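You operate a simulated robot arm through the tools that you are given. There is no shell and no other tool. Be economical: measure what you need, move in short steps, check, and stop when the job is done.

Carry out the task below with a simulated two-armed robot. There is one attempt and no reset: what you move stays moved.

JOB
Stack the 26 white folding block from the top of the freezer bench on top of the 27 white folding block. Take the white box from the top of the closer side table and leave it on the closer roof. Pick up the freezer probe with one hand, pass it to the other hand and put it on the now bay of the order board. Open the silver check right door, take the inox test piece and leave it on the upper shelf behind the check right door, then shut the door. Push the silver check left door shut. Put the mid yellow gauge block on the top of the run-off table away on the top of the belt far shelf. Fetch the tape roll from the top of the run-off table and set it on the white orange flavour blank there. Fetch the red padlock labelled "72" from the packing bench top and set it in the white lot twenty-nine carton. Take the orange pad on the store bench top and put it away on the top of the closer bench. Put two of the issue cards from the store bench top on top of the blue plate. Any order will do. Set down upright: orange pad.

Only the result counts: the job must be done as asked and must still hold three seconds after the hand-in. Knocking over, shifting, dropping, spilling or breaking anything else fails it.

ROBOT AND FRAMES
Two 7-joint arms with fingered hands on one trunk, on a base that drives. Base frame: it is fixed to the floor where the robot stands at the start and does not move with it; the origin is under the middle of the robot, x ahead of it, y to its left, z up; the surface under the hand at the start is at about z = 900. Readings come in mm, rad, newtons and seconds.
The left shoulder is at the start at [78, 187, 1131], the right one opposite. With the tool pointing down near the work surface each hand reaches from about 440 to 820 mm from the robot's upright axis, wherever it stands, measured 20 degrees to its own side. Places, roughly: blue plate (17x20x6 cm) [-6500, 900, 900]; closer roof [-3200, -3100, 1500]; freezer probe [-3000, -9750, 1000]; inox test piece [-2750, -10500, 750]; issue card [-6500, 1500, 1000]; mid yellow gauge block [-3000, -10750, 750]; now bay of the order board (14x14 cm) [560, -10780, 820]; orange flavour blank [-3500, -10750, 750]; orange pad (5x4x5 cm) [-6500, 800, 900]; red padlock [500, -10500, 750]; silver check left door [-2600, -10700, 400]; silver check right door [-2800, -10100, 400]; tape roll (7x8x5 cm) [-3300, -10800, 800]; top of the belt far shelf (23x61 cm) [-3720, -620, 640]; top of the closer bench [-1400, -4000, 900]; upper shelf behind the check right door [-3100, -10100, 400]; white box [-3000, -5750, 750]; white folding block [500, 0, 1000]; white lot twenty-nine carton [750, -10500, 750]. Payload 3.6 kg a hand.
Tool frame (each hand has its own): the origin (TCP) lies between the finger pads and is the grasp point; the fingertips stand 26 mm ahead of it; z points along the fingers, y is the line along which they close. The gripper opens to 88 mm. The gripper's body begins 30 mm behind the TCP. The gripper is a hand of 3 fingers: y runs from the thumb to the fingers, the wrist lies at [-17, -98, -164] in the tool frame, and closing takes about 1.5 s.
Orientation is that of the tool frame in the base frame, as [roll, pitch, yaw] about the fixed x, y, z axes, in that order (R = Rz(yaw) Ry(pitch) Rx(roll)). With the fingers straight down and the wrist toward the robot, the tool's x, y and z point along [0, 1, 0], [1, 0, 0] and [0, 0, -1] of the base frame.

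CONTROLS
- The arms move only by the tool apply_moves. It takes "left_steps", "right_steps" or both (then of equal length, played together; a hand with none holds still); each is a list of rows, each a list of 6 numbers: the shift along the tool's x, y, z in mm, then the turn, a rotation vector about the tool's x, y, z in rad. In form: [[dx, dy, dz, ax, ay, az], ...]. A call has 1 to 12 rows; each row is the pose to reach, as a shift and turn from the pose commanded when the call began, along the tool's axes at that moment. "left_grip" and "right_grip" are, for a hand that has rows, the finger opening in mm, from 0 to 88, set as the call begins (left out, the last holds). A row lasts 0.2 s, in which the tool goes at most 50 mm and 0.15 rad; a call with a longer step from one row to the next is refused whole, and so is a gripper value outside its range. A pose out of reach is approached as far as the arm can. The call stops where the force on the tool passes 40 N (or 10 N more than at its start, if that is more) or the arm is blocked; 0.2 s more then pass. Each finger travels about 153 mm/s and halts on what it meets, pressing with about 21 N; the grip force reading is that of the motor and also rises with nothing between the fingers. The clock runs only during rows and for 0.2 s after the last one: add rows that repeat a pose to give the fingers time. The reply holds the time, the measured pose of the TCP, the force on the tool along the base axes, the opening and the grip force, in the units named above and with some noise, with the torque about the TCP (base axes, N m) and any sound that the robot's microphone picked up, and new pictures: "views" is both (left out), scene, wrist or none (wrist: the cameras of the hands that moved).
- Cameras (640 x 400 px; columns grow to the right, rows downward): "scene" is now at [240.4, -12, 1078.8]; the picture's right is [-0.12, -0.99, 0.00], its down [0.06, -0.01, -1.00] and it looks along [0.99, -0.11, 0.06] (base axes); focal length 214 px, centre (320, 200). "left" rides on the left gripper at [-56, -80, -102] in its tool frame; the picture's right is [-0.73, -0.32, 0.60], its down [0.62, -0.67, 0.41] and it looks along [0.27, 0.68, 0.69] (tool axes); focal length 247 px, centre (320, 200). "right" rides on the right gripper at [56, -80, -102] in its tool frame; the picture's right is [-0.73, 0.32, -0.60], its down [-0.62, -0.66, 0.41] and it looks along [-0.27, 0.68, 0.69] (tool axes); focal length 247 px, centre (320, 200). There is no depth. A picture from a camera that has moved, and an enlarged one, comes with that camera's place and axes in the base frame and with its lens. The place of the scene camera against the robot may be out by one fixed shift of up to 12 mm in any direction.
- raise_lower(by): slides the trunk up (or, below 0, down) by that many mm; the arms and the scene camera ride with it, the base frame stays. It gives what a move gives, with no picture.
- base_move(legs): drives the robot by 1 to 6 legs, each [ahead, left, turn to the left] in mm, mm and rad, along the robot's own axes; the way and the turn of a leg run together, so that a leg with both is an arc; at most 1500 mm and 3.142 rad a leg. The arms and the cameras ride along, it lands a little off, and it stops where it bumps. It gives what a move gives, and a new picture of the scene camera.
- curl_fingers(fingers, thumb_bend, thumb_turn, hand): sets how far each is bent, from 0 (flat) to 100 (curled in); at 30 the hand is open as for a grip, at 70 the pads meet at the TCP. One left out holds its place. A second passes; each finger stops where it meets its share of the squeeze, and holds until it gets a number again. A gripper value or a shape takes the hand back. It gives what a move gives, with no picture; readings hold the bend of each and the force on the fingers (four entries, about 0 where the hand has none), thumb and palm. thumb_turn goes from beside the hand (0) to across from the fingers (100), as for a grip.
- grasp_type(shape, hand): the hand has 3 fingers and takes this shape, open, in about a second: jaw (thumb against the fingers, like two jaws); tri (thumb and two fingers); tip (a fingertip pinch); poke (one finger out to press); point (the index stretched); flat (the hand flat); cup (the hand cupped); fist (a fist). The gripper value then closes the fingers along that shape, each until it touches; the sizes above hold for jaw. It gives what a move gives, with no picture.
- turn_head(pan, tilt): turns the head with the scene camera to pan (to the left, within 1.047 rad either way) and tilt (down, from -0.506 to 1.204), counted from straight ahead of the robot. It gives what a move gives, and a new picture of the scene camera.
- enlarge(camera, box): a new picture of the part [left, top, right, bottom] of that camera's present view, enlarged. No time passes.
- hand_in(): hands the job in; it is judged then, once.

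Go step by step. Nothing tells you exact positions but the pictures and the camera data: compare them with the known pose of the tool, close in by small moves and look again before you grip or let go. The budget is 567 turns and 360 pictures, counting those below and the enlarged ones. Unless the task says otherwise, let go and move clear before handing in.

The tools are called after "Request:" by a JSON object that holds its "api" and its "payload". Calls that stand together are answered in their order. apply_moves: Moves the arms, as the interface text tells. Its arguments: {"type":"object","properties":{"left_steps":{"type":"array","items":{"type":"array","items":{"type":"number"}}},"left_grip":{"type":"number"},"right_steps":{"type":"array","items":{"type":"array","items":{"type":"number"}}},"right_grip":{"type":"number"},"views":{"type":"string","enum":["both","scene","wrist","none"]}},"required":[]} The other tools are called the same way: raise_lower (by) slides the trunk up or down; grasp_type (shape, hand) gives the hand a shape; curl_fingers (fingers, thumb_bend, thumb_turn, hand) moves the fingers one by one; base_move (legs) drives the base; turn_head (pan, tilt) turns the head that bears the scene camera; enlarge (camera, box) takes an enlarged picture of a part of a camera's view; hand_in () hands the job in.

At the start:

```text
time_s: 0.0
left_eef_pos: [494.3, 134.9, 1226.1]
left_tcp_rot: [-3.141, -0.002, 1.572]
left_contact_force: [-0.2, -0.2, 0.6]
left_torque: [0.02, 0.0, 0.0]
left_finger_gap: 87.6
left_grip_force: 0.2
left_shape: jaw
left_bend: [30.0, 30.0, 98.0]
left_finger forces: [0.1, 0.0, 0.1, 0.1, 0.1, 0.0]
right_eef_pos: [495.1, -283.5, 1180.3]
right_tcp_rot: [-3.141, 0.0, 1.57]
right_contact_force: [-0.6, -0.2, 0.5]
right_torque: [-0.01, -0.02, 0.0]
right_finger_gap: 87.7
right_grip_force: 0.1
right_shape: jaw
right_bend: [30.0, 30.0, 98.0]
right_finger forces: [0.0, 0.0, 0.0, 0.1, 0.0, 0.0]
trunk travel left (down, up): [-275.0, 482.0]
robot x, y, heading: [-2.2, -0.9, 0.001]
head pan, tilt: [-0.115, -0.063]
```

scene: 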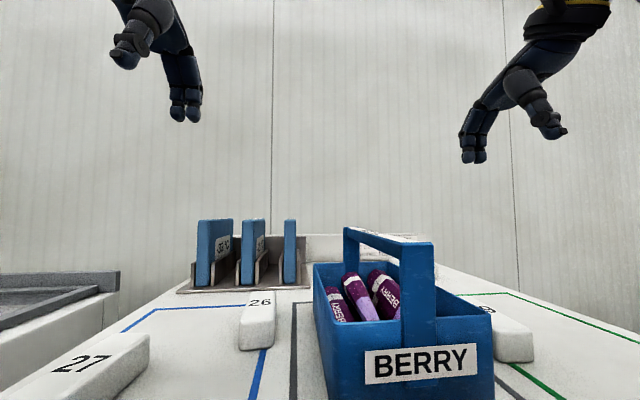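
right: 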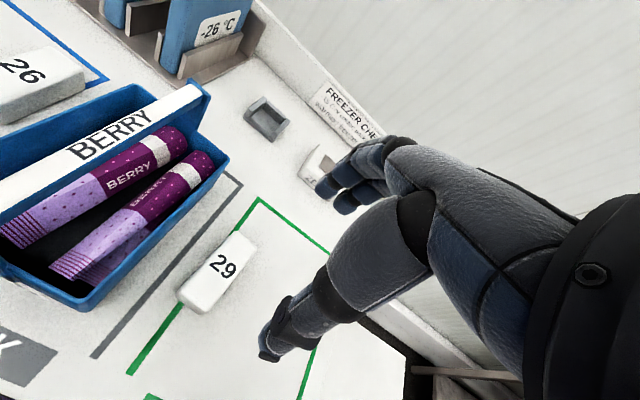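
left: 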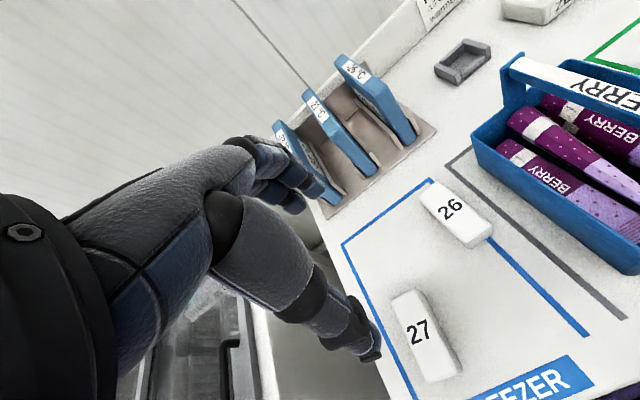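

The 26 block looks to be near [595, 41, 930] and the 27 block near [478, 183, 930]. I'll enlarge the left camera view to get their edges.

Request:
{"api": "enlarge", "payload": {"camera": "left", "box": [360, 160, 520, 400]}}

Request:
{"api": "enlarge", "payload": {"camera": "scene", "box": [0, 270, 300, 400]}}

```text
1.67 times, centred on (440, 280) of left
camera zoom: at [414.6, 79.6, 1327.3], right [-0.32, -0.73, -0.6], down [-0.67, 0.62, -0.41], along [0.68, 0.27, -0.69], focal length 412 px, centre (120, 67)
```

zoom: 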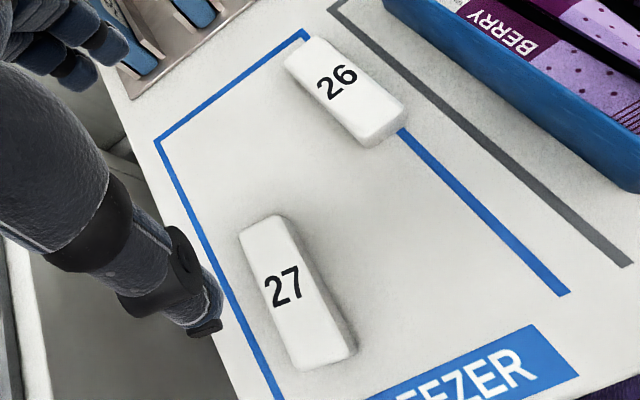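

```text
2.13 times, centred on (150, 335) of scene
camera zoom: at [240.4, -12.0, 1078.8], right [-0.12, -0.99, 0.0], down [0.06, -0.01, -1.0], along [0.99, -0.11, 0.06], focal length 458 px, centre (683, -88)
```

zoom: 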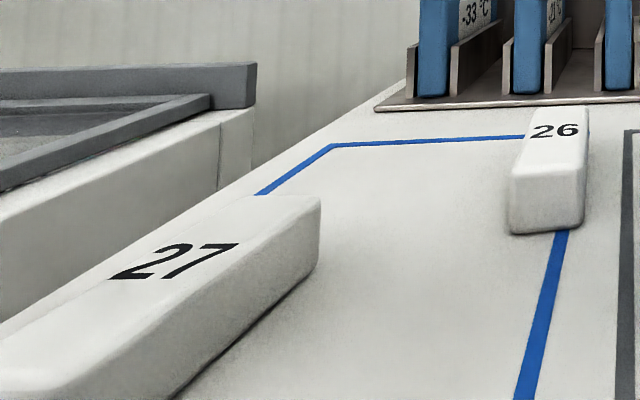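

I'll turn the left hand so it closes across the 26 block's width and bring it above the block.

Request:
{"api": "apply_moves", "payload": {"left_steps": [[-8, 10, 17, 0, 0, 0.137], [-17, 20, 34, 0, 0, 0.275], [-25, 30, 51, 0, 0, 0.412], [-34, 40, 68, 0, 0, 0.55], [-42, 50, 85, 0, 0, 0.687], [-51, 60, 102, 0, 0, 0.825], [-59, 70, 118, 0, 0, 0.962], [-68, 80, 135, 0, 0, 1.1], [-76, 90, 152, 0, 0, 1.237], [-85, 100, 169, 0, 0, 1.375], [-93, 110, 186, 0, 0, 1.512], [-93, 110, 186, 0, 0, 1.512]], "left_grip": 75}}

```text
time_s: 2.6
left_eef_pos: [605.8, 42.8, 1039.9]
left_tcp_rot: [-3.141, -0.002, 0.055]
left_contact_force: [0.8, 0.6, -0.1]
left_torque: [0.01, -0.01, -0.05]
left_finger_gap: 75.5
left_grip_force: 0.1
left_shape: jaw
left_bend: [32.0, 40.0, 98.0]
left_finger forces: [0.0, 0.0, 0.0, 0.1, 0.0, 0.1]
right_eef_pos: [494.9, -284.8, 1180.0]
right_tcp_rot: [-3.142, -0.001, 1.57]
right_contact_force: [-0.4, -0.6, -0.4]
right_torque: [0.0, 0.03, 0.01]
right_finger_gap: 87.9
right_grip_force: 0.0
right_shape: jaw
right_bend: [30.0, 30.0, 98.0]
right_finger forces: [0.1, 0.0, 0.0, 0.0, 0.0, 0.0]
trunk travel left (down, up): [-275.0, 482.0]
robot x, y, heading: [1.1, -0.1, -0.001]
head pan, tilt: [-0.115, -0.063]
camera scene: at [240.3, -11.8, 1078.8], right [-0.11, -0.99, 0.0], down [0.06, -0.01, -1.0], along [0.99, -0.11, 0.06], focal length 214 px, centre (320, 200)
camera left: at [545.4, 119.6, 1142.2], right [-0.75, 0.28, -0.6], down [0.58, 0.7, -0.41], along [0.31, -0.66, -0.69], focal length 247 px, centre (320, 200)
```

scene: 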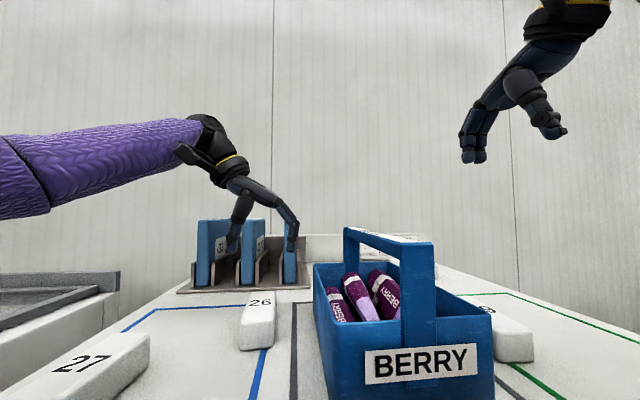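
left: 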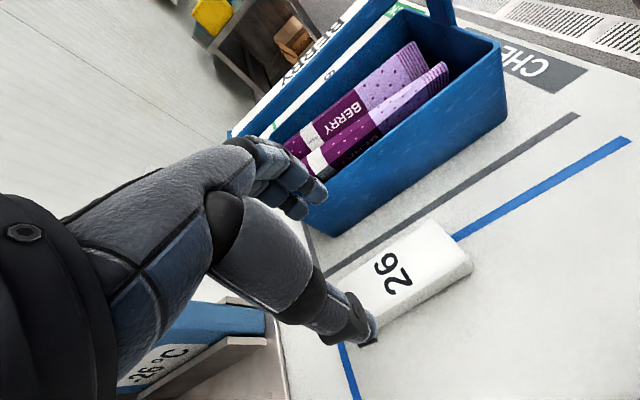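

The left hand is centred over the 26 block, so I'll lower it.

Request:
{"api": "apply_moves", "payload": {"left_steps": [[0, 0, 35, 0, 0, 0], [0, 0, 70, 0, 0, 0], [0, 0, 90, 0, 0, 0], [0, 0, 108, 0, 0, 0], [0, 0, 108, 0, 0, 0]]}}

```text
time_s: 3.8
left_eef_pos: [604.2, 42.8, 931.3]
left_tcp_rot: [3.141, 0.001, 0.06]
left_contact_force: [0.5, 0.6, 0.2]
left_torque: [0.0, -0.05, 0.0]
left_finger_gap: 75.2
left_grip_force: 0.0
left_shape: jaw
left_bend: [32.0, 40.0, 98.0]
left_finger forces: [0.0, 0.0, 0.0, 0.1, 0.0, 0.1]
right_eef_pos: [494.6, -283.8, 1181.1]
right_tcp_rot: [3.141, 0.0, 1.571]
right_contact_force: [0.3, 0.0, -0.3]
right_torque: [0.0, 0.0, 0.0]
right_finger_gap: 87.9
right_grip_force: 0.1
right_shape: jaw
right_bend: [30.0, 30.0, 98.0]
right_finger forces: [0.0, 0.0, 0.0, 0.0, 0.0, 0.0]
trunk travel left (down, up): [-275.0, 482.0]
robot x, y, heading: [4.3, -1.6, -0.003]
head pan, tilt: [-0.115, -0.063]
camera scene: at [240.3, -12.0, 1078.8], right [-0.12, -0.99, 0.0], down [0.06, -0.01, -1.0], along [0.99, -0.11, 0.06], focal length 214 px, centre (320, 200)
camera left: at [543.7, 119.3, 1033.0], right [-0.75, 0.27, -0.6], down [0.58, 0.7, -0.41], along [0.31, -0.66, -0.69], focal length 247 px, centre (320, 200)
```

scene: 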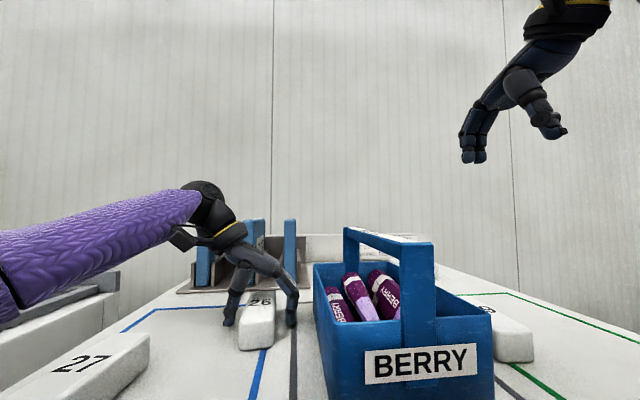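
left: 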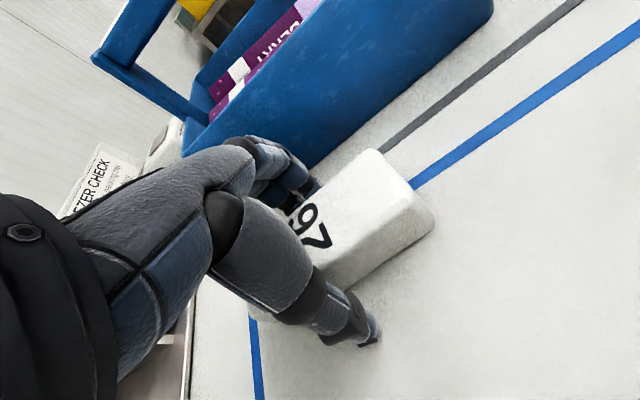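

The fingers straddle the block, so I'll close them and lift.

Request:
{"api": "apply_moves", "payload": {"left_steps": [[0, 0, 0, 0, 0, 0], [0, 0, 0, 0, 0, 0], [0, 0, 0, 0, 0, 0], [0, 0, 0, 0, 0, 0], [0, 0, 0, 0, 0, 0], [0, 0, 0, 0, 0, 0], [0, 0, 0, 0, 0, 0], [0, 0, -20, 0, 0, 0], [0, 0, -50, 0, 0, 0], [0, 0, -80, 0, 0, 0], [0, 0, -80, 0, 0, 0]], "left_grip": 20}}

```text
time_s: 6.2
left_eef_pos: [606.5, 40.3, 1009.7]
left_tcp_rot: [3.141, 0.001, 0.059]
left_contact_force: [1.1, -0.4, -1.4]
left_torque: [-0.02, -0.03, 0.0]
left_finger_gap: 38.9
left_grip_force: 21.0
left_shape: jaw
left_bend: [45.0, 69.0, 100.0]
left_finger forces: [9.6, 9.5, 0.1, 0.0, 19.0, 0.0]
right_eef_pos: [496.9, -283.9, 1180.4]
right_tcp_rot: [-3.141, 0.0, 1.571]
right_contact_force: [0.4, -0.1, -0.4]
right_torque: [-0.01, 0.01, -0.04]
right_finger_gap: 87.5
right_grip_force: 0.1
right_shape: jaw
right_bend: [30.0, 30.0, 98.0]
right_finger forces: [0.1, 0.1, 0.0, 0.0, 0.1, 0.0]
trunk travel left (down, up): [-275.0, 482.0]
robot x, y, heading: [-0.7, 0.7, -0.004]
head pan, tilt: [-0.115, -0.063]
camera scene: at [240.7, -11.9, 1078.7], right [-0.12, -0.99, 0.0], down [0.06, -0.01, -1.0], along [0.99, -0.11, 0.06], focal length 214 px, centre (320, 200)
camera left: at [546.0, 117.0, 1111.7], right [-0.75, 0.27, -0.6], down [0.58, 0.7, -0.41], along [0.31, -0.66, -0.69], focal length 247 px, centre (320, 200)
```

scene: 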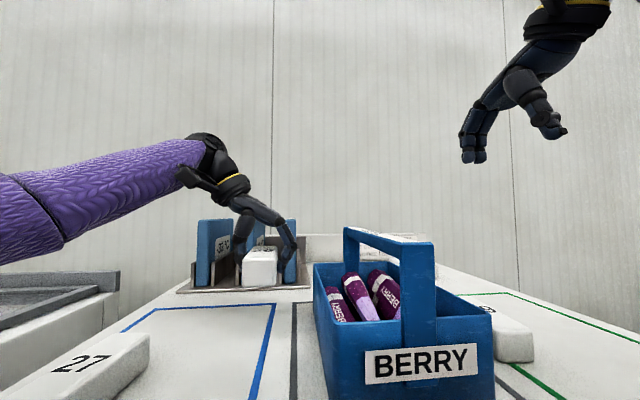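
left: 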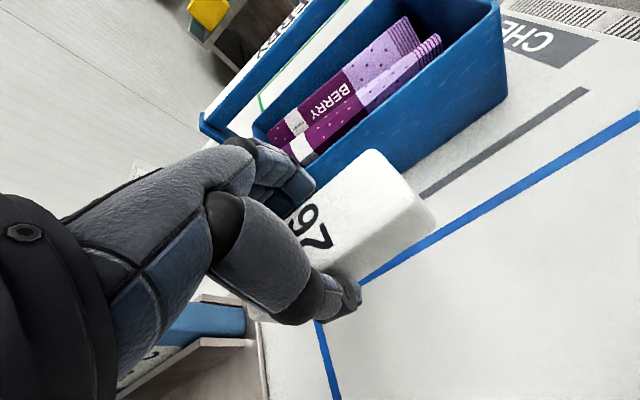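

The 26 block is held with a 39 mm gap. I'll carry it above 27, turning it to line up.

Request:
{"api": "apply_moves", "payload": {"left_steps": [[-23, -29, 0, 0, 0, 0.03], [-46, -59, 0, 0, 0, 0.07], [-70, -89, 0, 0, 0, 0.1], [-93, -118, 0, 0, 0, 0.13], [-116, -148, 0, 0, 0, 0.164], [-116, -148, 0, 0, 0, 0.164], [-116, -148, 0, 0, 0, 0.164]]}}

Request:
{"api": "turn_head", "payload": {"pan": 0.4, "tilt": 0.5}}

```text
time_s: 7.8
left_eef_pos: [478.8, 181.4, 1010.7]
left_tcp_rot: [-3.141, 0.0, -0.105]
left_contact_force: [0.1, -0.4, -1.8]
left_torque: [-0.01, -0.03, -0.02]
left_finger_gap: 38.6
left_grip_force: 20.3
left_shape: jaw
left_bend: [45.0, 69.0, 100.0]
left_finger forces: [9.5, 9.4, 0.1, 0.0, 19.1, 0.0]
right_eef_pos: [495.6, -283.6, 1181.0]
right_tcp_rot: [-3.14, 0.0, 1.57]
right_contact_force: [-0.1, -0.5, -0.2]
right_torque: [-0.06, 0.01, -0.03]
right_finger_gap: 87.8
right_grip_force: 0.0
right_shape: jaw
right_bend: [30.0, 30.0, 98.0]
right_finger forces: [0.1, 0.1, 0.0, 0.2, 0.0, 0.0]
trunk travel left (down, up): [-275.0, 482.0]
robot x, y, heading: [-3.4, -1.5, -0.004]
head pan, tilt: [-0.115, -0.063]
camera scene: at [240.4, -11.8, 1078.8], right [-0.11, -0.99, 0.0], down [0.06, -0.01, -1.0], along [0.99, -0.11, 0.06], focal length 214 px, centre (320, 200)
camera left: at [431.5, 266.5, 1113.5], right [-0.7, 0.39, -0.6], down [0.69, 0.6, -0.41], along [0.19, -0.7, -0.69], focal length 247 px, centre (320, 200)
```

scene: 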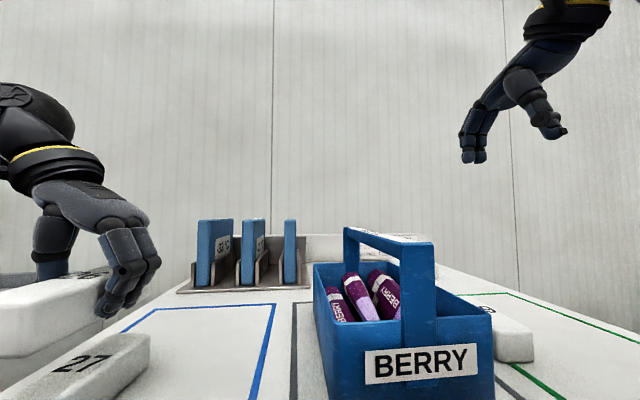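
left: 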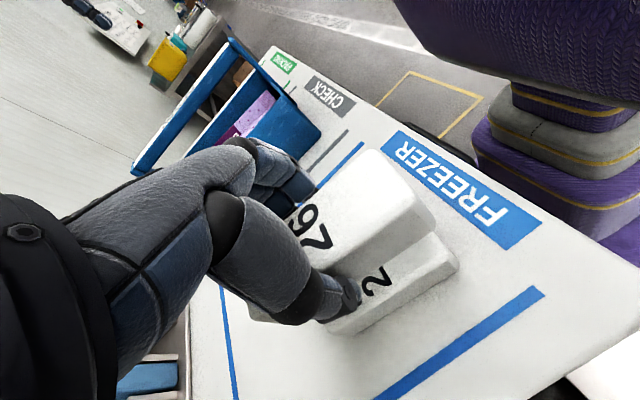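

```text
time_s: 8.8
left_eef_pos: [478.9, 181.7, 1012.5]
left_tcp_rot: [3.141, 0.0, -0.104]
left_contact_force: [-0.1, 0.1, -1.3]
left_torque: [0.02, 0.02, 0.01]
left_finger_gap: 39.0
left_grip_force: 21.1
left_shape: jaw
left_bend: [45.0, 69.0, 100.0]
left_finger forces: [9.6, 9.5, 0.1, 0.0, 19.1, 0.1]
right_eef_pos: [495.8, -284.2, 1180.4]
right_tcp_rot: [3.141, 0.001, 1.571]
right_contact_force: [-0.1, -0.1, -0.1]
right_torque: [0.01, 0.0, 0.04]
right_finger_gap: 87.5
right_grip_force: 0.1
right_shape: jaw
right_bend: [30.0, 30.0, 98.0]
right_finger forces: [0.0, 0.1, 0.0, 0.1, 0.0, 0.1]
trunk travel left (down, up): [-275.0, 482.0]
robot x, y, heading: [-0.5, -2.2, -0.005]
head pan, tilt: [0.4, 0.499]
camera scene: at [236.7, 33.6, 1027.1], right [0.39, -0.92, 0.0], down [-0.44, -0.19, -0.88], along [0.81, 0.34, -0.48], focal length 214 px, centre (320, 200)
```

scene: 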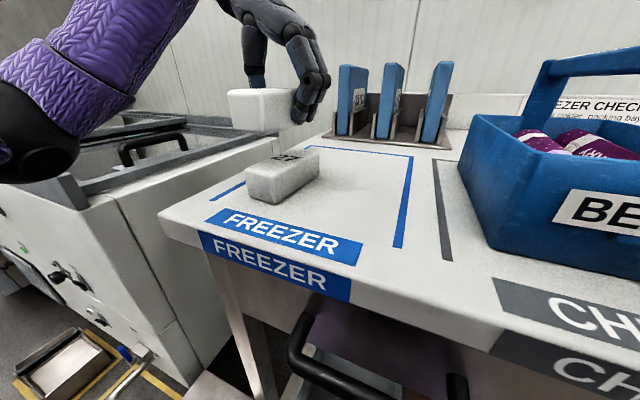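

The 26 block is above 27. I'll lower most of the way and check alignment.

Request:
{"api": "apply_moves", "payload": {"left_steps": [[0, 0, 15, 0, 0, 0], [0, 0, 32, 0, 0, 0], [0, 0, 32, 0, 0, 0], [0, 0, 32, 0, 0, 0]]}}

Request:
{"api": "enlarge", "payload": {"camera": "scene", "box": [200, 60, 360, 220]}}

```text
time_s: 9.8
left_eef_pos: [480.6, 181.6, 978.8]
left_tcp_rot: [3.14, 0.0, -0.104]
left_contact_force: [0.2, -0.5, -1.9]
left_torque: [0.02, 0.02, 0.01]
left_finger_gap: 39.2
left_grip_force: 21.0
left_shape: jaw
left_bend: [45.0, 69.0, 100.0]
left_finger forces: [9.8, 9.5, 0.1, 0.1, 19.1, 0.1]
right_eef_pos: [495.8, -283.4, 1179.9]
right_tcp_rot: [-3.14, -0.001, 1.572]
right_contact_force: [0.3, 0.3, 0.4]
right_torque: [0.0, 0.01, 0.0]
right_finger_gap: 87.7
right_grip_force: 0.0
right_shape: jaw
right_bend: [30.0, 30.0, 98.0]
right_finger forces: [0.1, 0.0, 0.1, 0.1, 0.0, 0.0]
trunk travel left (down, up): [-275.0, 482.0]
robot x, y, heading: [-6.2, -0.2, 0.002]
head pan, tilt: [0.4, 0.499]
camera scene: at [236.6, 33.6, 1027.0], right [0.39, -0.92, 0.0], down [-0.44, -0.19, -0.88], along [0.81, 0.34, -0.48], focal length 214 px, centre (320, 200)
camera left: at [434.2, 267.4, 1080.1], right [-0.7, 0.39, -0.6], down [0.69, 0.6, -0.41], along [0.19, -0.7, -0.69], focal length 247 px, centre (320, 200)
```

scene: 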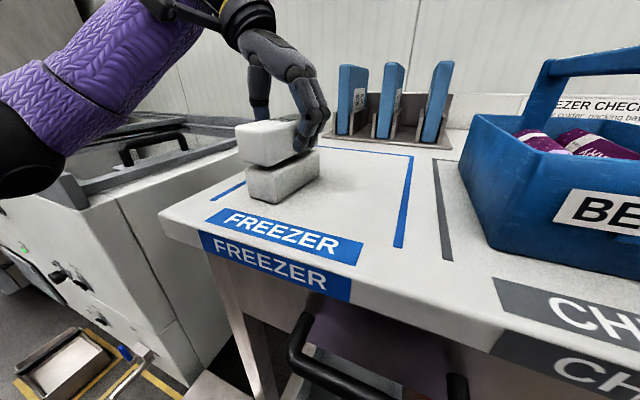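
left: 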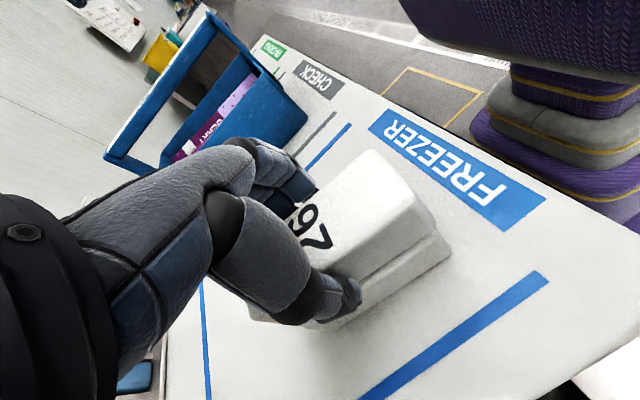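

```text
2.50 times, centred on (280, 140) of scene
camera zoom: at [236.6, 33.6, 1027.0], right [0.39, -0.92, 0.0], down [-0.44, -0.19, -0.88], along [0.81, 0.34, -0.48], focal length 536 px, centre (420, 350)
```

zoom: 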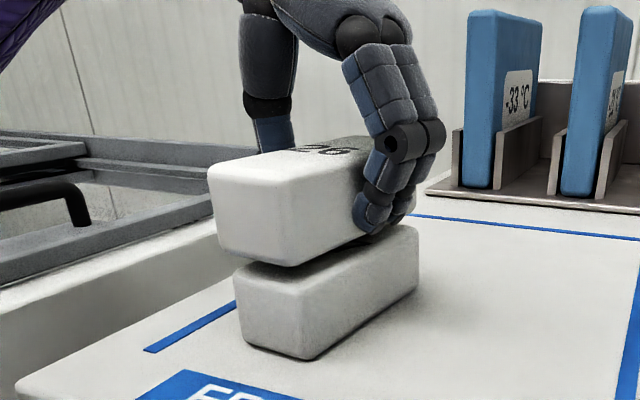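

26 sits about 6 mm too far to +y, so I'll shift it that way and lower gently to contact.

Request:
{"api": "apply_moves", "payload": {"left_steps": [[0, 6, 0, 0, 0, 0], [0, 6, 5, 0, 0, 0], [0, 6, 10, 0, 0, 0], [0, 6, 10, 0, 0, 0]]}}

Request:
{"api": "enlarge", "payload": {"camera": "scene", "box": [200, 60, 360, 220]}}

```text
time_s: 10.8
left_eef_pos: [480.9, 176.1, 970.6]
left_tcp_rot: [3.139, -0.005, -0.106]
left_contact_force: [0.3, 1.2, 10.9]
left_torque: [0.05, -0.02, 0.04]
left_finger_gap: 39.3
left_grip_force: 21.2
left_shape: jaw
left_bend: [45.0, 69.0, 100.0]
left_finger forces: [10.2, 10.5, 0.1, 0.0, 22.0, 0.1]
right_eef_pos: [494.8, -285.1, 1180.4]
right_tcp_rot: [3.14, 0.0, 1.571]
right_contact_force: [-0.2, 0.9, -0.4]
right_torque: [-0.06, 0.01, -0.03]
right_finger_gap: 87.6
right_grip_force: 0.1
right_shape: jaw
right_bend: [30.0, 30.0, 98.0]
right_finger forces: [0.0, 0.1, 0.1, 0.0, 0.0, 0.0]
trunk travel left (down, up): [-275.0, 482.0]
robot x, y, heading: [2.4, -0.2, -0.001]
head pan, tilt: [0.4, 0.499]
camera scene: at [236.0, 33.5, 1027.3], right [0.39, -0.92, 0.0], down [-0.44, -0.19, -0.88], along [0.81, 0.34, -0.48], focal length 214 px, centre (320, 200)
camera left: at [431.7, 261.9, 1071.5], right [-0.7, 0.39, -0.6], down [0.69, 0.6, -0.41], along [0.2, -0.7, -0.69], focal length 247 px, centre (320, 200)
```

scene: 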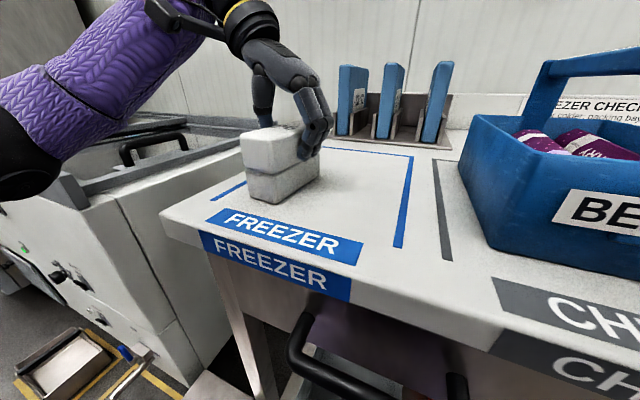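
left: 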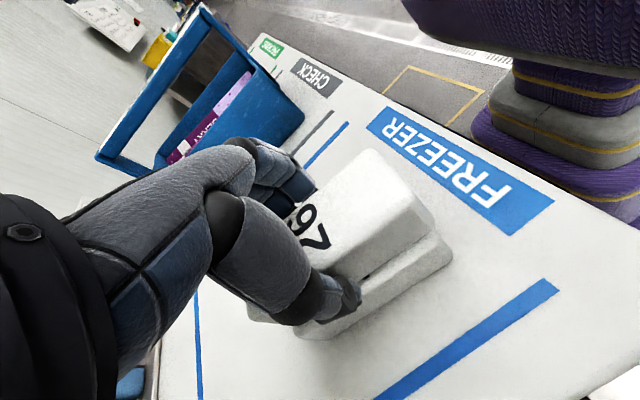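

```text
2.50 times, centred on (280, 140) of scene
camera zoom: at [236.0, 33.5, 1027.3], right [0.39, -0.92, 0.0], down [-0.44, -0.19, -0.88], along [0.81, 0.34, -0.48], focal length 536 px, centre (420, 350)
```

zoom: 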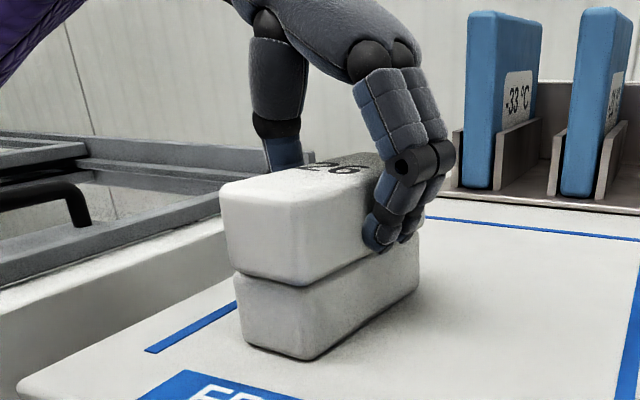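

The 26 block rests on 27 and lines up with it. I'll release and lift away.

Request:
{"api": "apply_moves", "payload": {"left_steps": [[0, 0, 0, 0, 0, 0], [0, 0, 0, 0, 0, 0], [0, 0, 0, 0, 0, 0], [0, 0, 0, 0, 0, 0], [0, 0, -20, 0, 0, 0], [0, 0, -60, 0, 0, 0], [0, 0, -100, 0, 0, 0], [0, 0, -140, 0, 0, 0], [0, 0, -180, 0, 0, 0], [0, 0, -180, 0, 0, 0]], "left_grip": 80, "views": "scene"}}

```text
time_s: 13.0
left_eef_pos: [477.3, 176.6, 1151.0]
left_tcp_rot: [3.141, 0.003, -0.104]
left_contact_force: [-0.4, 0.4, -0.8]
left_torque: [-0.01, -0.02, -0.05]
left_finger_gap: 79.4
left_grip_force: 0.0
left_shape: jaw
left_bend: [31.0, 31.0, 98.0]
left_finger forces: [0.1, 0.0, 0.0, 0.0, 0.0, 0.1]
right_eef_pos: [495.8, -282.7, 1180.4]
right_tcp_rot: [-3.141, -0.001, 1.57]
right_contact_force: [0.3, -0.6, -1.1]
right_torque: [0.02, -0.01, 0.02]
right_finger_gap: 87.9
right_grip_force: 0.0
right_shape: jaw
right_bend: [30.0, 30.0, 98.0]
right_finger forces: [0.0, 0.0, 0.0, 0.0, 0.0, 0.1]
trunk travel left (down, up): [-275.0, 482.0]
robot x, y, heading: [0.7, -1.5, -0.001]
head pan, tilt: [0.4, 0.499]
camera scene: at [236.6, 33.7, 1026.9], right [0.39, -0.92, 0.0], down [-0.44, -0.19, -0.88], along [0.81, 0.34, -0.48], focal length 214 px, centre (320, 200)
```

scene: 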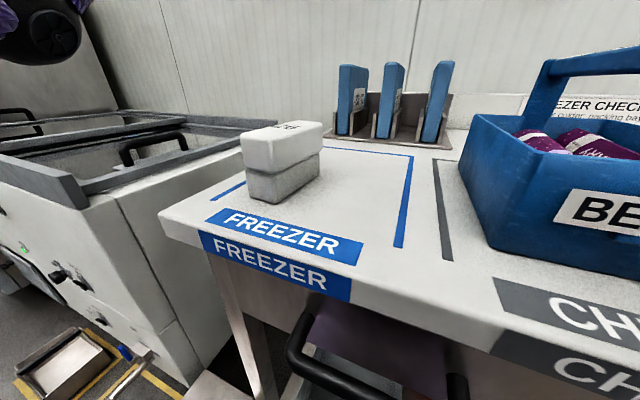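

26 is stacked. I'll bring the left hand back to the travel pose, back away from the bench and look around.

Request:
{"api": "apply_moves", "payload": {"left_steps": [[0, 0, -8, 0, 0, -0.14], [0, 0, -16, 0, 0, -0.28], [0, 0, -24, 0, 0, -0.42], [0, 0, -32, 0, 0, -0.56], [0, 0, -40, 0, 0, -0.7], [0, 0, -48, 0, 0, -0.84], [0, 0, -56, 0, 0, -0.98], [0, 0, -64, 0, 0, -1.12], [0, 0, -70, 0, 0, -1.26], [0, 0, -70, 0, 0, -1.4], [0, 0, -70, 0, 0, -1.54], [0, 0, -70, 0, 0, -1.674]], "views": "none"}}

Request:
{"api": "base_move", "payload": {"legs": [[-500, 0, 0], [0, 0, -1.57]]}}

Request:
{"api": "turn_head", "payload": {"pan": 0, "tilt": 0.15}}

```text
time_s: 15.6
left_eef_pos: [481.1, 177.2, 1220.6]
left_tcp_rot: [-3.142, 0.0, 1.571]
left_contact_force: [-0.2, -0.9, -1.1]
left_torque: [-0.02, -0.01, 0.02]
left_finger_gap: 79.8
left_grip_force: 0.0
left_shape: jaw
left_bend: [31.0, 31.0, 98.0]
left_finger forces: [0.1, 0.1, 0.0, 0.0, 0.0, 0.1]
right_eef_pos: [495.2, -284.3, 1180.4]
right_tcp_rot: [-3.141, -0.001, 1.571]
right_contact_force: [0.2, -0.7, 0.8]
right_torque: [0.0, 0.0, 0.03]
right_finger_gap: 87.7
right_grip_force: 0.1
right_shape: jaw
right_bend: [30.0, 30.0, 98.0]
right_finger forces: [0.1, 0.0, 0.2, 0.0, 0.0, 0.1]
trunk travel left (down, up): [-275.0, 482.0]
robot x, y, heading: [1.7, 1.6, -0.001]
head pan, tilt: [0.4, 0.499]
```

```text
time_s: 22.3
left_eef_pos: [-323.8, -479.0, 1219.1]
left_tcp_rot: [3.14, -0.001, -0.02]
left_contact_force: [-0.2, 0.1, 0.5]
left_torque: [0.03, 0.0, -0.03]
left_finger_gap: 79.8
left_grip_force: 0.1
left_shape: jaw
left_bend: [31.0, 31.0, 98.0]
left_finger forces: [0.1, 0.1, 0.0, 0.1, 0.1, 0.0]
right_eef_pos: [-782.8, -487.9, 1180.0]
right_tcp_rot: [3.141, 0.001, -0.018]
right_contact_force: [-0.7, -0.2, -0.4]
right_torque: [0.01, 0.01, 0.02]
right_finger_gap: 87.7
right_grip_force: 0.0
right_shape: jaw
right_bend: [30.0, 30.0, 98.0]
right_finger forces: [0.1, 0.0, 0.1, 0.0, 0.0, 0.0]
trunk travel left (down, up): [-275.0, 482.0]
robot x, y, heading: [-491.3, 2.1, -1.59]
head pan, tilt: [0.4, 0.499]
camera scene: at [-469.3, -245.3, 1027.0], right [-0.93, -0.37, 0.0], down [-0.18, 0.44, -0.88], along [0.33, -0.81, -0.48], focal length 214 px, centre (320, 200)
```

scene: 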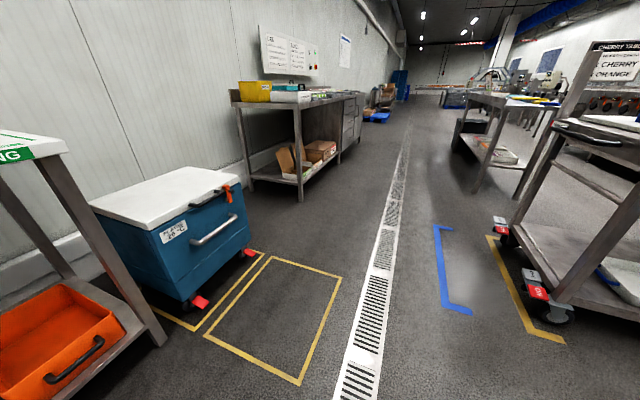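

```text
time_s: 23.2
left_eef_pos: [-321.5, -480.3, 1219.7]
left_tcp_rot: [-3.141, 0.0, -0.02]
left_contact_force: [-0.1, 0.3, -0.6]
left_torque: [0.0, -0.02, 0.01]
left_finger_gap: 79.5
left_grip_force: 0.0
left_shape: jaw
left_bend: [31.0, 31.0, 98.0]
left_finger forces: [0.0, 0.0, 0.0, 0.0, 0.0, 0.0]
right_eef_pos: [-784.4, -487.3, 1180.5]
right_tcp_rot: [-3.141, 0.001, -0.018]
right_contact_force: [0.3, 0.5, 0.1]
right_torque: [0.04, 0.03, -0.01]
right_finger_gap: 87.9
right_grip_force: 0.2
right_shape: jaw
right_bend: [30.0, 30.0, 98.0]
right_finger forces: [0.0, 0.0, 0.0, 0.1, 0.0, 0.0]
trunk travel left (down, up): [-275.0, 482.0]
robot x, y, heading: [-493.3, 4.2, -1.587]
head pan, tilt: [0.0, 0.15]
camera scene: at [-504.7, -253.6, 1059.3], right [-1.0, 0.02, 0.0], down [0.0, 0.15, -0.99], along [-0.02, -0.99, -0.15], focal length 214 px, centre (320, 200)
```

scene: 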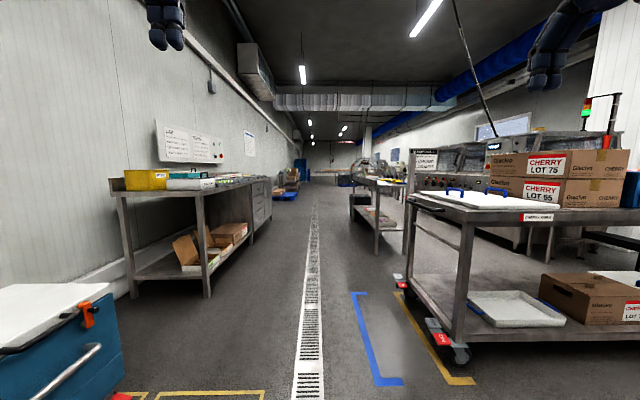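

I see a long corridor running along -y, clear between x of about -1200 and 460. I'll drive down it with a look partway.

Request:
{"api": "base_move", "payload": {"legs": [[0, 0, 0.017], [1500, 100, 0], [1500, 0, 0], [1000, 0, 0]]}}

Request:
{"api": "turn_head", "payload": {"pan": -1.0, "tilt": 0.2}}

```text
refused: leg 2 is longer than a leg can be; nothing moved
```

```text
time_s: 24.4
left_eef_pos: [-323.3, -480.2, 1221.2]
left_tcp_rot: [3.14, -0.001, -0.019]
left_contact_force: [-0.8, 0.2, 0.0]
left_torque: [0.0, 0.03, -0.02]
left_finger_gap: 79.6
left_grip_force: 0.0
left_shape: jaw
left_bend: [31.0, 31.0, 98.0]
left_finger forces: [0.1, 0.1, 0.0, 0.0, 0.0, 0.1]
right_eef_pos: [-783.2, -487.8, 1180.5]
right_tcp_rot: [3.141, 0.0, -0.017]
right_contact_force: [0.3, -0.3, -0.3]
right_torque: [-0.04, 0.04, 0.0]
right_finger_gap: 87.6
right_grip_force: 0.0
right_shape: jaw
right_bend: [30.0, 30.0, 98.0]
right_finger forces: [0.1, 0.0, 0.1, 0.1, 0.0, 0.0]
trunk travel left (down, up): [-275.0, 482.0]
robot x, y, heading: [-487.8, 3.0, -1.587]
head pan, tilt: [-1.0, 0.201]
camera scene: at [-582.4, -209.9, 1054.7], right [-0.53, 0.85, 0.0], down [0.17, 0.11, -0.98], along [-0.83, -0.52, -0.2], focal length 214 px, centre (320, 200)
```

scene: 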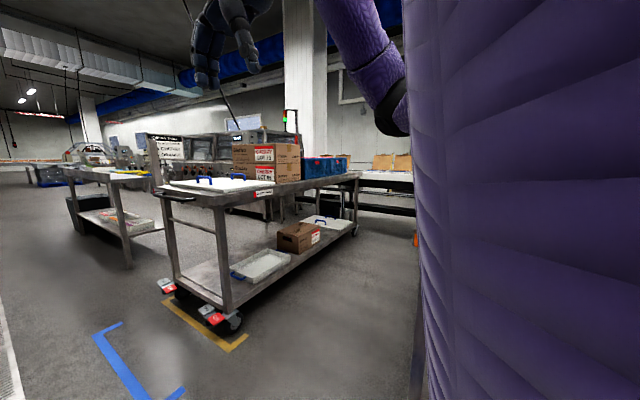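

Request:
{"api": "base_move", "payload": {"legs": [[0, 0, 0.017], [1490, 100, 0], [1500, 0, 0], [1000, 0, 0]]}}

```text
time_s: 44.0
left_eef_pos: [-266.7, -4473.9, 1219.3]
left_tcp_rot: [3.141, -0.002, -0.009]
left_contact_force: [0.7, -0.8, 0.2]
left_torque: [-0.02, -0.03, -0.01]
left_finger_gap: 79.7
left_grip_force: 0.0
left_shape: jaw
left_bend: [31.0, 31.0, 98.0]
left_finger forces: [0.0, 0.0, 0.0, 0.1, 0.0, 0.0]
right_eef_pos: [-729.6, -4487.2, 1178.8]
right_tcp_rot: [-3.141, 0.0, -0.003]
right_contact_force: [0.2, 0.1, -0.3]
right_torque: [0.01, -0.02, 0.03]
right_finger_gap: 87.9
right_grip_force: 0.2
right_shape: jaw
right_bend: [30.0, 30.0, 98.0]
right_finger forces: [0.1, 0.0, 0.0, 0.0, 0.1, 0.0]
trunk travel left (down, up): [-275.0, 482.0]
robot x, y, heading: [-438.6, -3997.0, -1.577]
head pan, tilt: [-1.0, 0.201]
camera scene: at [-530.1, -4206.9, 1054.6], right [-0.53, 0.85, 0.0], down [0.17, 0.11, -0.98], along [-0.83, -0.52, -0.2], focal length 214 px, centre (320, 200)
```

scene: 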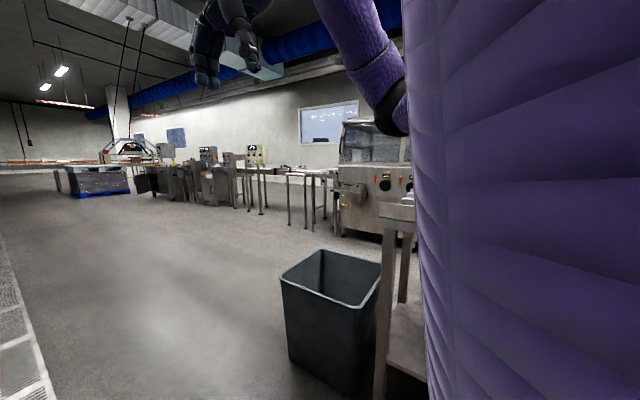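

Request:
{"api": "base_move", "payload": {"legs": [[1500, 0, 0], [1500, 0, 0], [800, 0, 0]]}}

Request:
{"api": "turn_head", "payload": {"pan": 0.2, "tilt": 0.15}}

```text
time_s: 62.3
left_eef_pos: [-267.6, -8251.5, 1219.6]
left_tcp_rot: [3.141, 0.0, 0.019]
left_contact_force: [0.0, 0.4, 0.5]
left_torque: [-0.01, 0.0, 0.01]
left_finger_gap: 79.8
left_grip_force: 0.0
left_shape: jaw
left_bend: [31.0, 31.0, 98.0]
left_finger forces: [0.0, 0.0, 0.0, 0.0, 0.0, 0.1]
right_eef_pos: [-729.3, -8276.4, 1180.0]
right_tcp_rot: [3.141, 0.0, 0.023]
right_contact_force: [0.3, -0.7, -0.5]
right_torque: [0.0, 0.01, 0.0]
right_finger_gap: 87.9
right_grip_force: 0.2
right_shape: jaw
right_bend: [30.0, 30.0, 98.0]
right_finger forces: [0.1, 0.0, 0.0, 0.2, 0.0, 0.0]
trunk travel left (down, up): [-275.0, 482.0]
robot x, y, heading: [-453.9, -7778.5, -1.551]
head pan, tilt: [-1.0, 0.201]
camera scene: at [-538.3, -7991.0, 1054.6], right [-0.56, 0.83, 0.0], down [0.17, 0.11, -0.98], along [-0.81, -0.55, -0.2], focal length 214 px, centre (320, 200)
```

scene: 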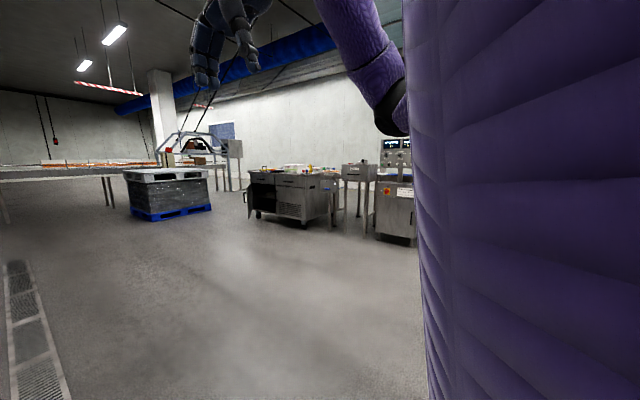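

```text
time_s: 63.7
left_eef_pos: [-268.1, -8250.9, 1219.8]
left_tcp_rot: [3.141, 0.0, 0.02]
left_contact_force: [-0.3, -0.6, -1.0]
left_torque: [0.0, 0.0, -0.05]
left_finger_gap: 79.7
left_grip_force: 0.1
left_shape: jaw
left_bend: [31.0, 31.0, 98.0]
left_finger forces: [0.1, 0.0, 0.1, 0.0, 0.1, 0.0]
right_eef_pos: [-728.6, -8276.6, 1179.6]
right_tcp_rot: [-3.141, 0.001, 0.023]
right_contact_force: [0.0, 0.0, 0.6]
right_torque: [-0.02, -0.02, 0.0]
right_finger_gap: 87.6
right_grip_force: 0.1
right_shape: jaw
right_bend: [30.0, 30.0, 98.0]
right_finger forces: [0.0, 0.1, 0.1, 0.0, 0.1, 0.0]
trunk travel left (down, up): [-275.0, 482.0]
robot x, y, heading: [-455.7, -7772.7, -1.544]
head pan, tilt: [0.201, 0.15]
camera scene: at [-440.6, -8029.1, 1059.4], right [-0.98, -0.22, 0.0], down [-0.03, 0.15, -0.99], along [0.22, -0.96, -0.15], focal length 214 px, centre (320, 200)
```

scene: 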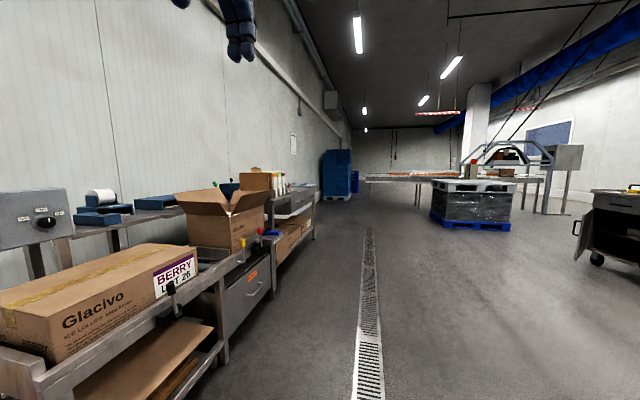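

The packing bench is on the left. I'll drive to y≈-10500 and turn to face it.

Request:
{"api": "base_move", "payload": {"legs": [[1500, 0, 0], [1230, 0, 0], [0, 0, 1.544]]}}

Request:
{"api": "turn_head", "payload": {"pan": 0, "tilt": 0.35}}

```text
time_s: 80.8
left_eef_pos: [138.4, -10357.7, 1219.9]
left_tcp_rot: [3.142, 0.0, 1.571]
left_contact_force: [-0.2, -0.4, -0.1]
left_torque: [-0.02, -0.04, -0.01]
left_finger_gap: 79.6
left_grip_force: 0.1
left_shape: jaw
left_bend: [31.0, 31.0, 98.0]
left_finger forces: [0.1, 0.0, 0.1, 0.1, 0.0, 0.0]
right_eef_pos: [152.2, -10818.0, 1180.2]
right_tcp_rot: [-3.141, 0.0, 1.571]
right_contact_force: [0.1, -0.6, -0.2]
right_torque: [-0.01, -0.01, -0.01]
right_finger_gap: 87.9
right_grip_force: 0.0
right_shape: jaw
right_bend: [30.0, 30.0, 98.0]
right_finger forces: [0.0, 0.0, 0.0, 0.1, 0.0, 0.0]
trunk travel left (down, up): [-275.0, 482.0]
robot x, y, heading: [-341.7, -10534.8, -0.001]
head pan, tilt: [0.201, 0.15]
camera scene: at [-99.2, -10518.4, 1059.4], right [0.2, -0.98, 0.0], down [-0.15, -0.03, -0.99], along [0.97, 0.2, -0.15], focal length 214 px, centre (320, 200)
```

scene: 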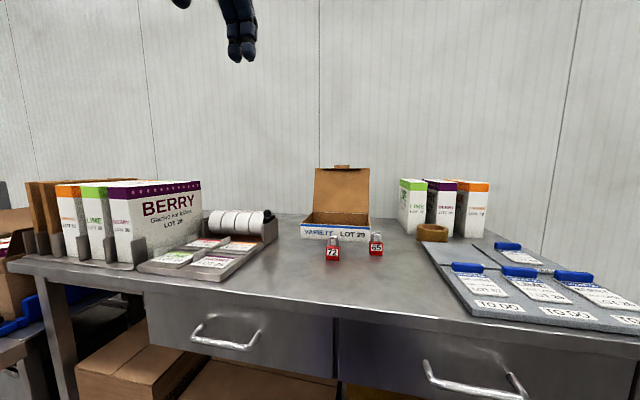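

```text
time_s: 81.5
left_eef_pos: [136.4, -10358.6, 1219.7]
left_tcp_rot: [-3.141, 0.001, 1.569]
left_contact_force: [-0.2, 0.3, -0.5]
left_torque: [-0.02, -0.01, 0.01]
left_finger_gap: 80.0
left_grip_force: 0.1
left_shape: jaw
left_bend: [31.0, 31.0, 98.0]
left_finger forces: [0.1, 0.0, 0.0, 0.1, 0.1, 0.0]
right_eef_pos: [153.2, -10818.7, 1180.6]
right_tcp_rot: [3.141, -0.001, 1.572]
right_contact_force: [-0.6, 0.5, -0.5]
right_torque: [-0.02, -0.03, 0.01]
right_finger_gap: 87.6
right_grip_force: 0.0
right_shape: jaw
right_bend: [30.0, 30.0, 98.0]
right_finger forces: [0.0, 0.1, 0.0, 0.0, 0.0, 0.0]
trunk travel left (down, up): [-275.0, 482.0]
robot x, y, heading: [-341.5, -10535.1, 0.005]
head pan, tilt: [0.0, 0.351]
camera scene: at [-97.0, -10536.9, 1040.8], right [0.0, -1.0, 0.0], down [-0.34, 0.0, -0.94], along [0.94, 0.0, -0.34], focal length 214 px, centre (320, 200)
```

scene: 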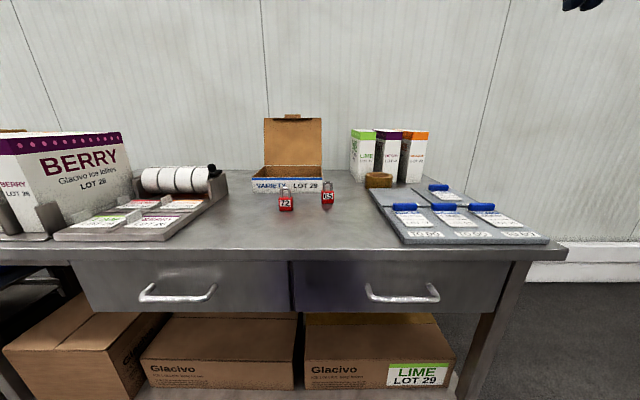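

Padlock 72 is near [505, -10433] with the lot 29 carton behind it and the order board to the right. I'll drive closer and lower the trunk.

Request:
{"api": "base_move", "payload": {"legs": [[285, 0, 0]]}}

Request:
{"api": "raise_lower", "payload": {"by": -100}}

Request:
{"api": "turn_head", "payload": {"pan": 0.1, "tilt": 0.45}}

Request:
{"api": "enlarge", "payload": {"camera": "left", "box": [320, 0, 640, 400]}}

```text
time_s: 83.4
left_eef_pos: [415.4, -10356.0, 1219.7]
left_tcp_rot: [-3.14, 0.0, 1.572]
left_contact_force: [0.3, -0.3, -0.4]
left_torque: [-0.03, 0.01, 0.02]
left_finger_gap: 79.9
left_grip_force: 0.1
left_shape: jaw
left_bend: [31.0, 31.0, 98.0]
left_finger forces: [0.1, 0.0, 0.0, 0.1, 0.0, 0.1]
right_eef_pos: [433.4, -10816.8, 1179.6]
right_tcp_rot: [-3.14, 0.0, 1.577]
right_contact_force: [0.5, -0.2, -0.7]
right_torque: [0.02, 0.02, 0.02]
right_finger_gap: 87.5
right_grip_force: 0.1
right_shape: jaw
right_bend: [30.0, 30.0, 98.0]
right_finger forces: [0.0, 0.0, 0.1, 0.0, 0.0, 0.1]
trunk travel left (down, up): [-275.0, 482.0]
robot x, y, heading: [-65.6, -10533.7, 0.002]
head pan, tilt: [0.0, 0.351]
camera scene: at [181.6, -10535.3, 1040.4], right [0.0, -1.0, 0.0], down [-0.34, 0.0, -0.94], along [0.94, 0.0, -0.34], focal length 214 px, centre (320, 200)
```

scene: 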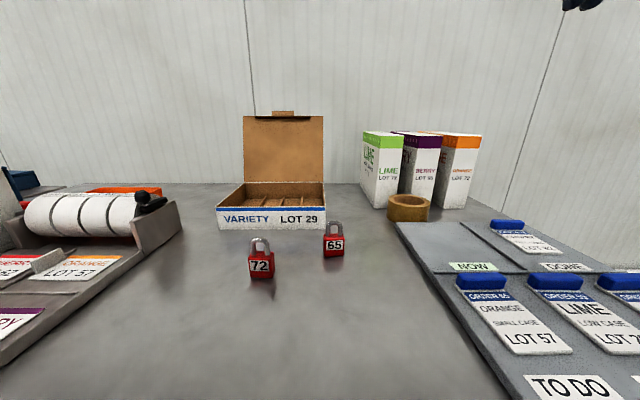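

```text
time_s: 84.8
left_eef_pos: [413.4, -10354.4, 1121.0]
left_tcp_rot: [3.139, -0.001, 1.572]
left_contact_force: [-0.1, 0.3, -0.4]
left_torque: [-0.03, -0.02, -0.01]
left_finger_gap: 79.8
left_grip_force: 0.0
left_shape: jaw
left_bend: [31.0, 31.0, 98.0]
left_finger forces: [0.0, 0.0, 0.0, 0.1, 0.1, 0.0]
right_eef_pos: [431.0, -10816.6, 1080.9]
right_tcp_rot: [3.141, 0.001, 1.578]
right_contact_force: [0.6, 0.1, -0.4]
right_torque: [-0.01, -0.01, 0.0]
right_finger_gap: 87.7
right_grip_force: 0.0
right_shape: jaw
right_bend: [30.0, 30.0, 98.0]
right_finger forces: [0.0, 0.0, 0.0, 0.1, 0.1, 0.1]
trunk travel left (down, up): [-175.0, 582.0]
robot x, y, heading: [-68.4, -10537.6, 0.004]
head pan, tilt: [0.0, 0.351]
```

```text
time_s: 85.4
left_eef_pos: [414.0, -10356.5, 1120.3]
left_tcp_rot: [-3.141, 0.0, 1.572]
left_contact_force: [0.1, -0.4, 0.6]
left_torque: [-0.03, 0.0, 0.03]
left_finger_gap: 79.9
left_grip_force: 0.1
left_shape: jaw
left_bend: [31.0, 31.0, 98.0]
left_finger forces: [0.0, 0.0, 0.0, 0.1, 0.1, 0.0]
right_eef_pos: [431.6, -10817.0, 1080.7]
right_tcp_rot: [3.141, 0.0, 1.576]
right_contact_force: [0.8, -0.4, 0.1]
right_torque: [-0.01, 0.0, 0.0]
right_finger_gap: 87.8
right_grip_force: 0.0
right_shape: jaw
right_bend: [30.0, 30.0, 98.0]
right_finger forces: [0.0, 0.0, 0.0, 0.1, 0.0, 0.0]
trunk travel left (down, up): [-175.0, 582.0]
robot x, y, heading: [-61.7, -10534.8, -0.001]
head pan, tilt: [0.099, 0.45]
camera scene: at [198.2, -10526.2, 921.9], right [0.1, -0.99, 0.0], down [-0.43, -0.04, -0.9], along [0.9, 0.09, -0.44], focal length 214 px, centre (320, 200)
```

scene: 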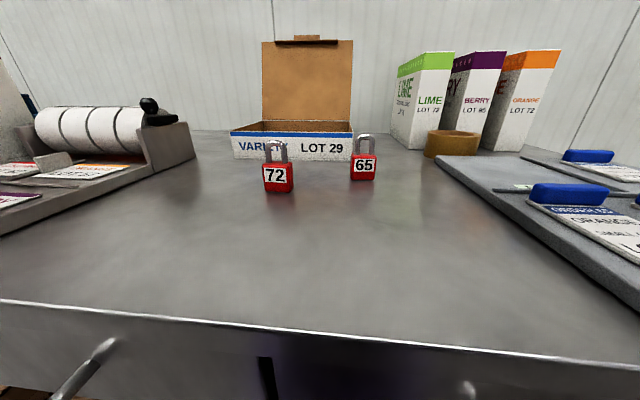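

```text
1.00 times, centred on (480, 200) of left (not enlarged: the box is as wide or as high as the picture)
camera zoom: at [334.3, -10411.5, 1221.9], right [-0.32, -0.74, -0.6], down [-0.67, 0.62, -0.41], along [0.67, 0.27, -0.69], focal length 247 px, centre (160, 200)
```

zoom: 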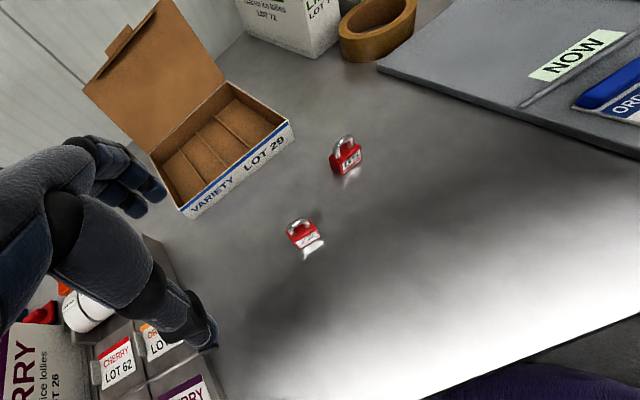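

Request:
{"api": "enlarge", "payload": {"camera": "left", "box": [400, 180, 520, 280]}}

Request:
{"api": "enlarge", "payload": {"camera": "scene", "box": [200, 80, 400, 205]}}

```text
4.00 times, centred on (460, 230) of left
camera zoom: at [334.3, -10411.5, 1221.9], right [-0.32, -0.74, -0.6], down [-0.67, 0.62, -0.41], along [0.67, 0.27, -0.69], focal length 988 px, centre (-240, 80)
```

zoom: 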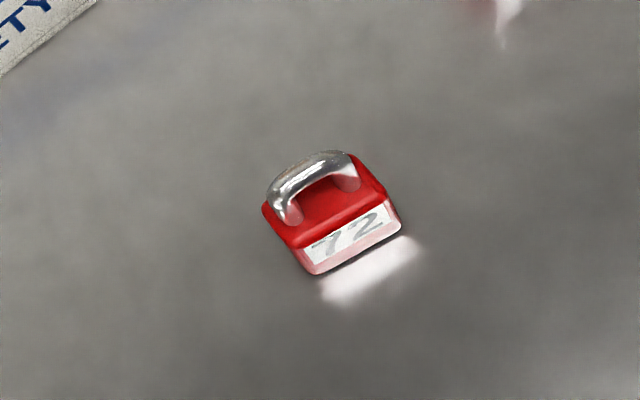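

```text
3.20 times, centred on (300, 142) of scene
camera zoom: at [198.2, -10526.2, 921.9], right [0.1, -0.99, 0.0], down [-0.43, -0.04, -0.9], along [0.9, 0.09, -0.44], focal length 686 px, centre (384, 384)
```

zoom: 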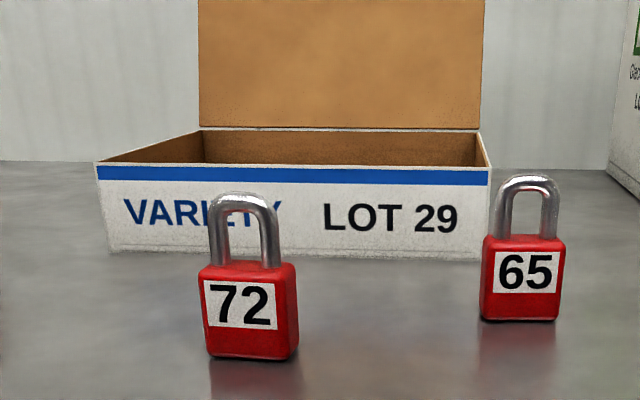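

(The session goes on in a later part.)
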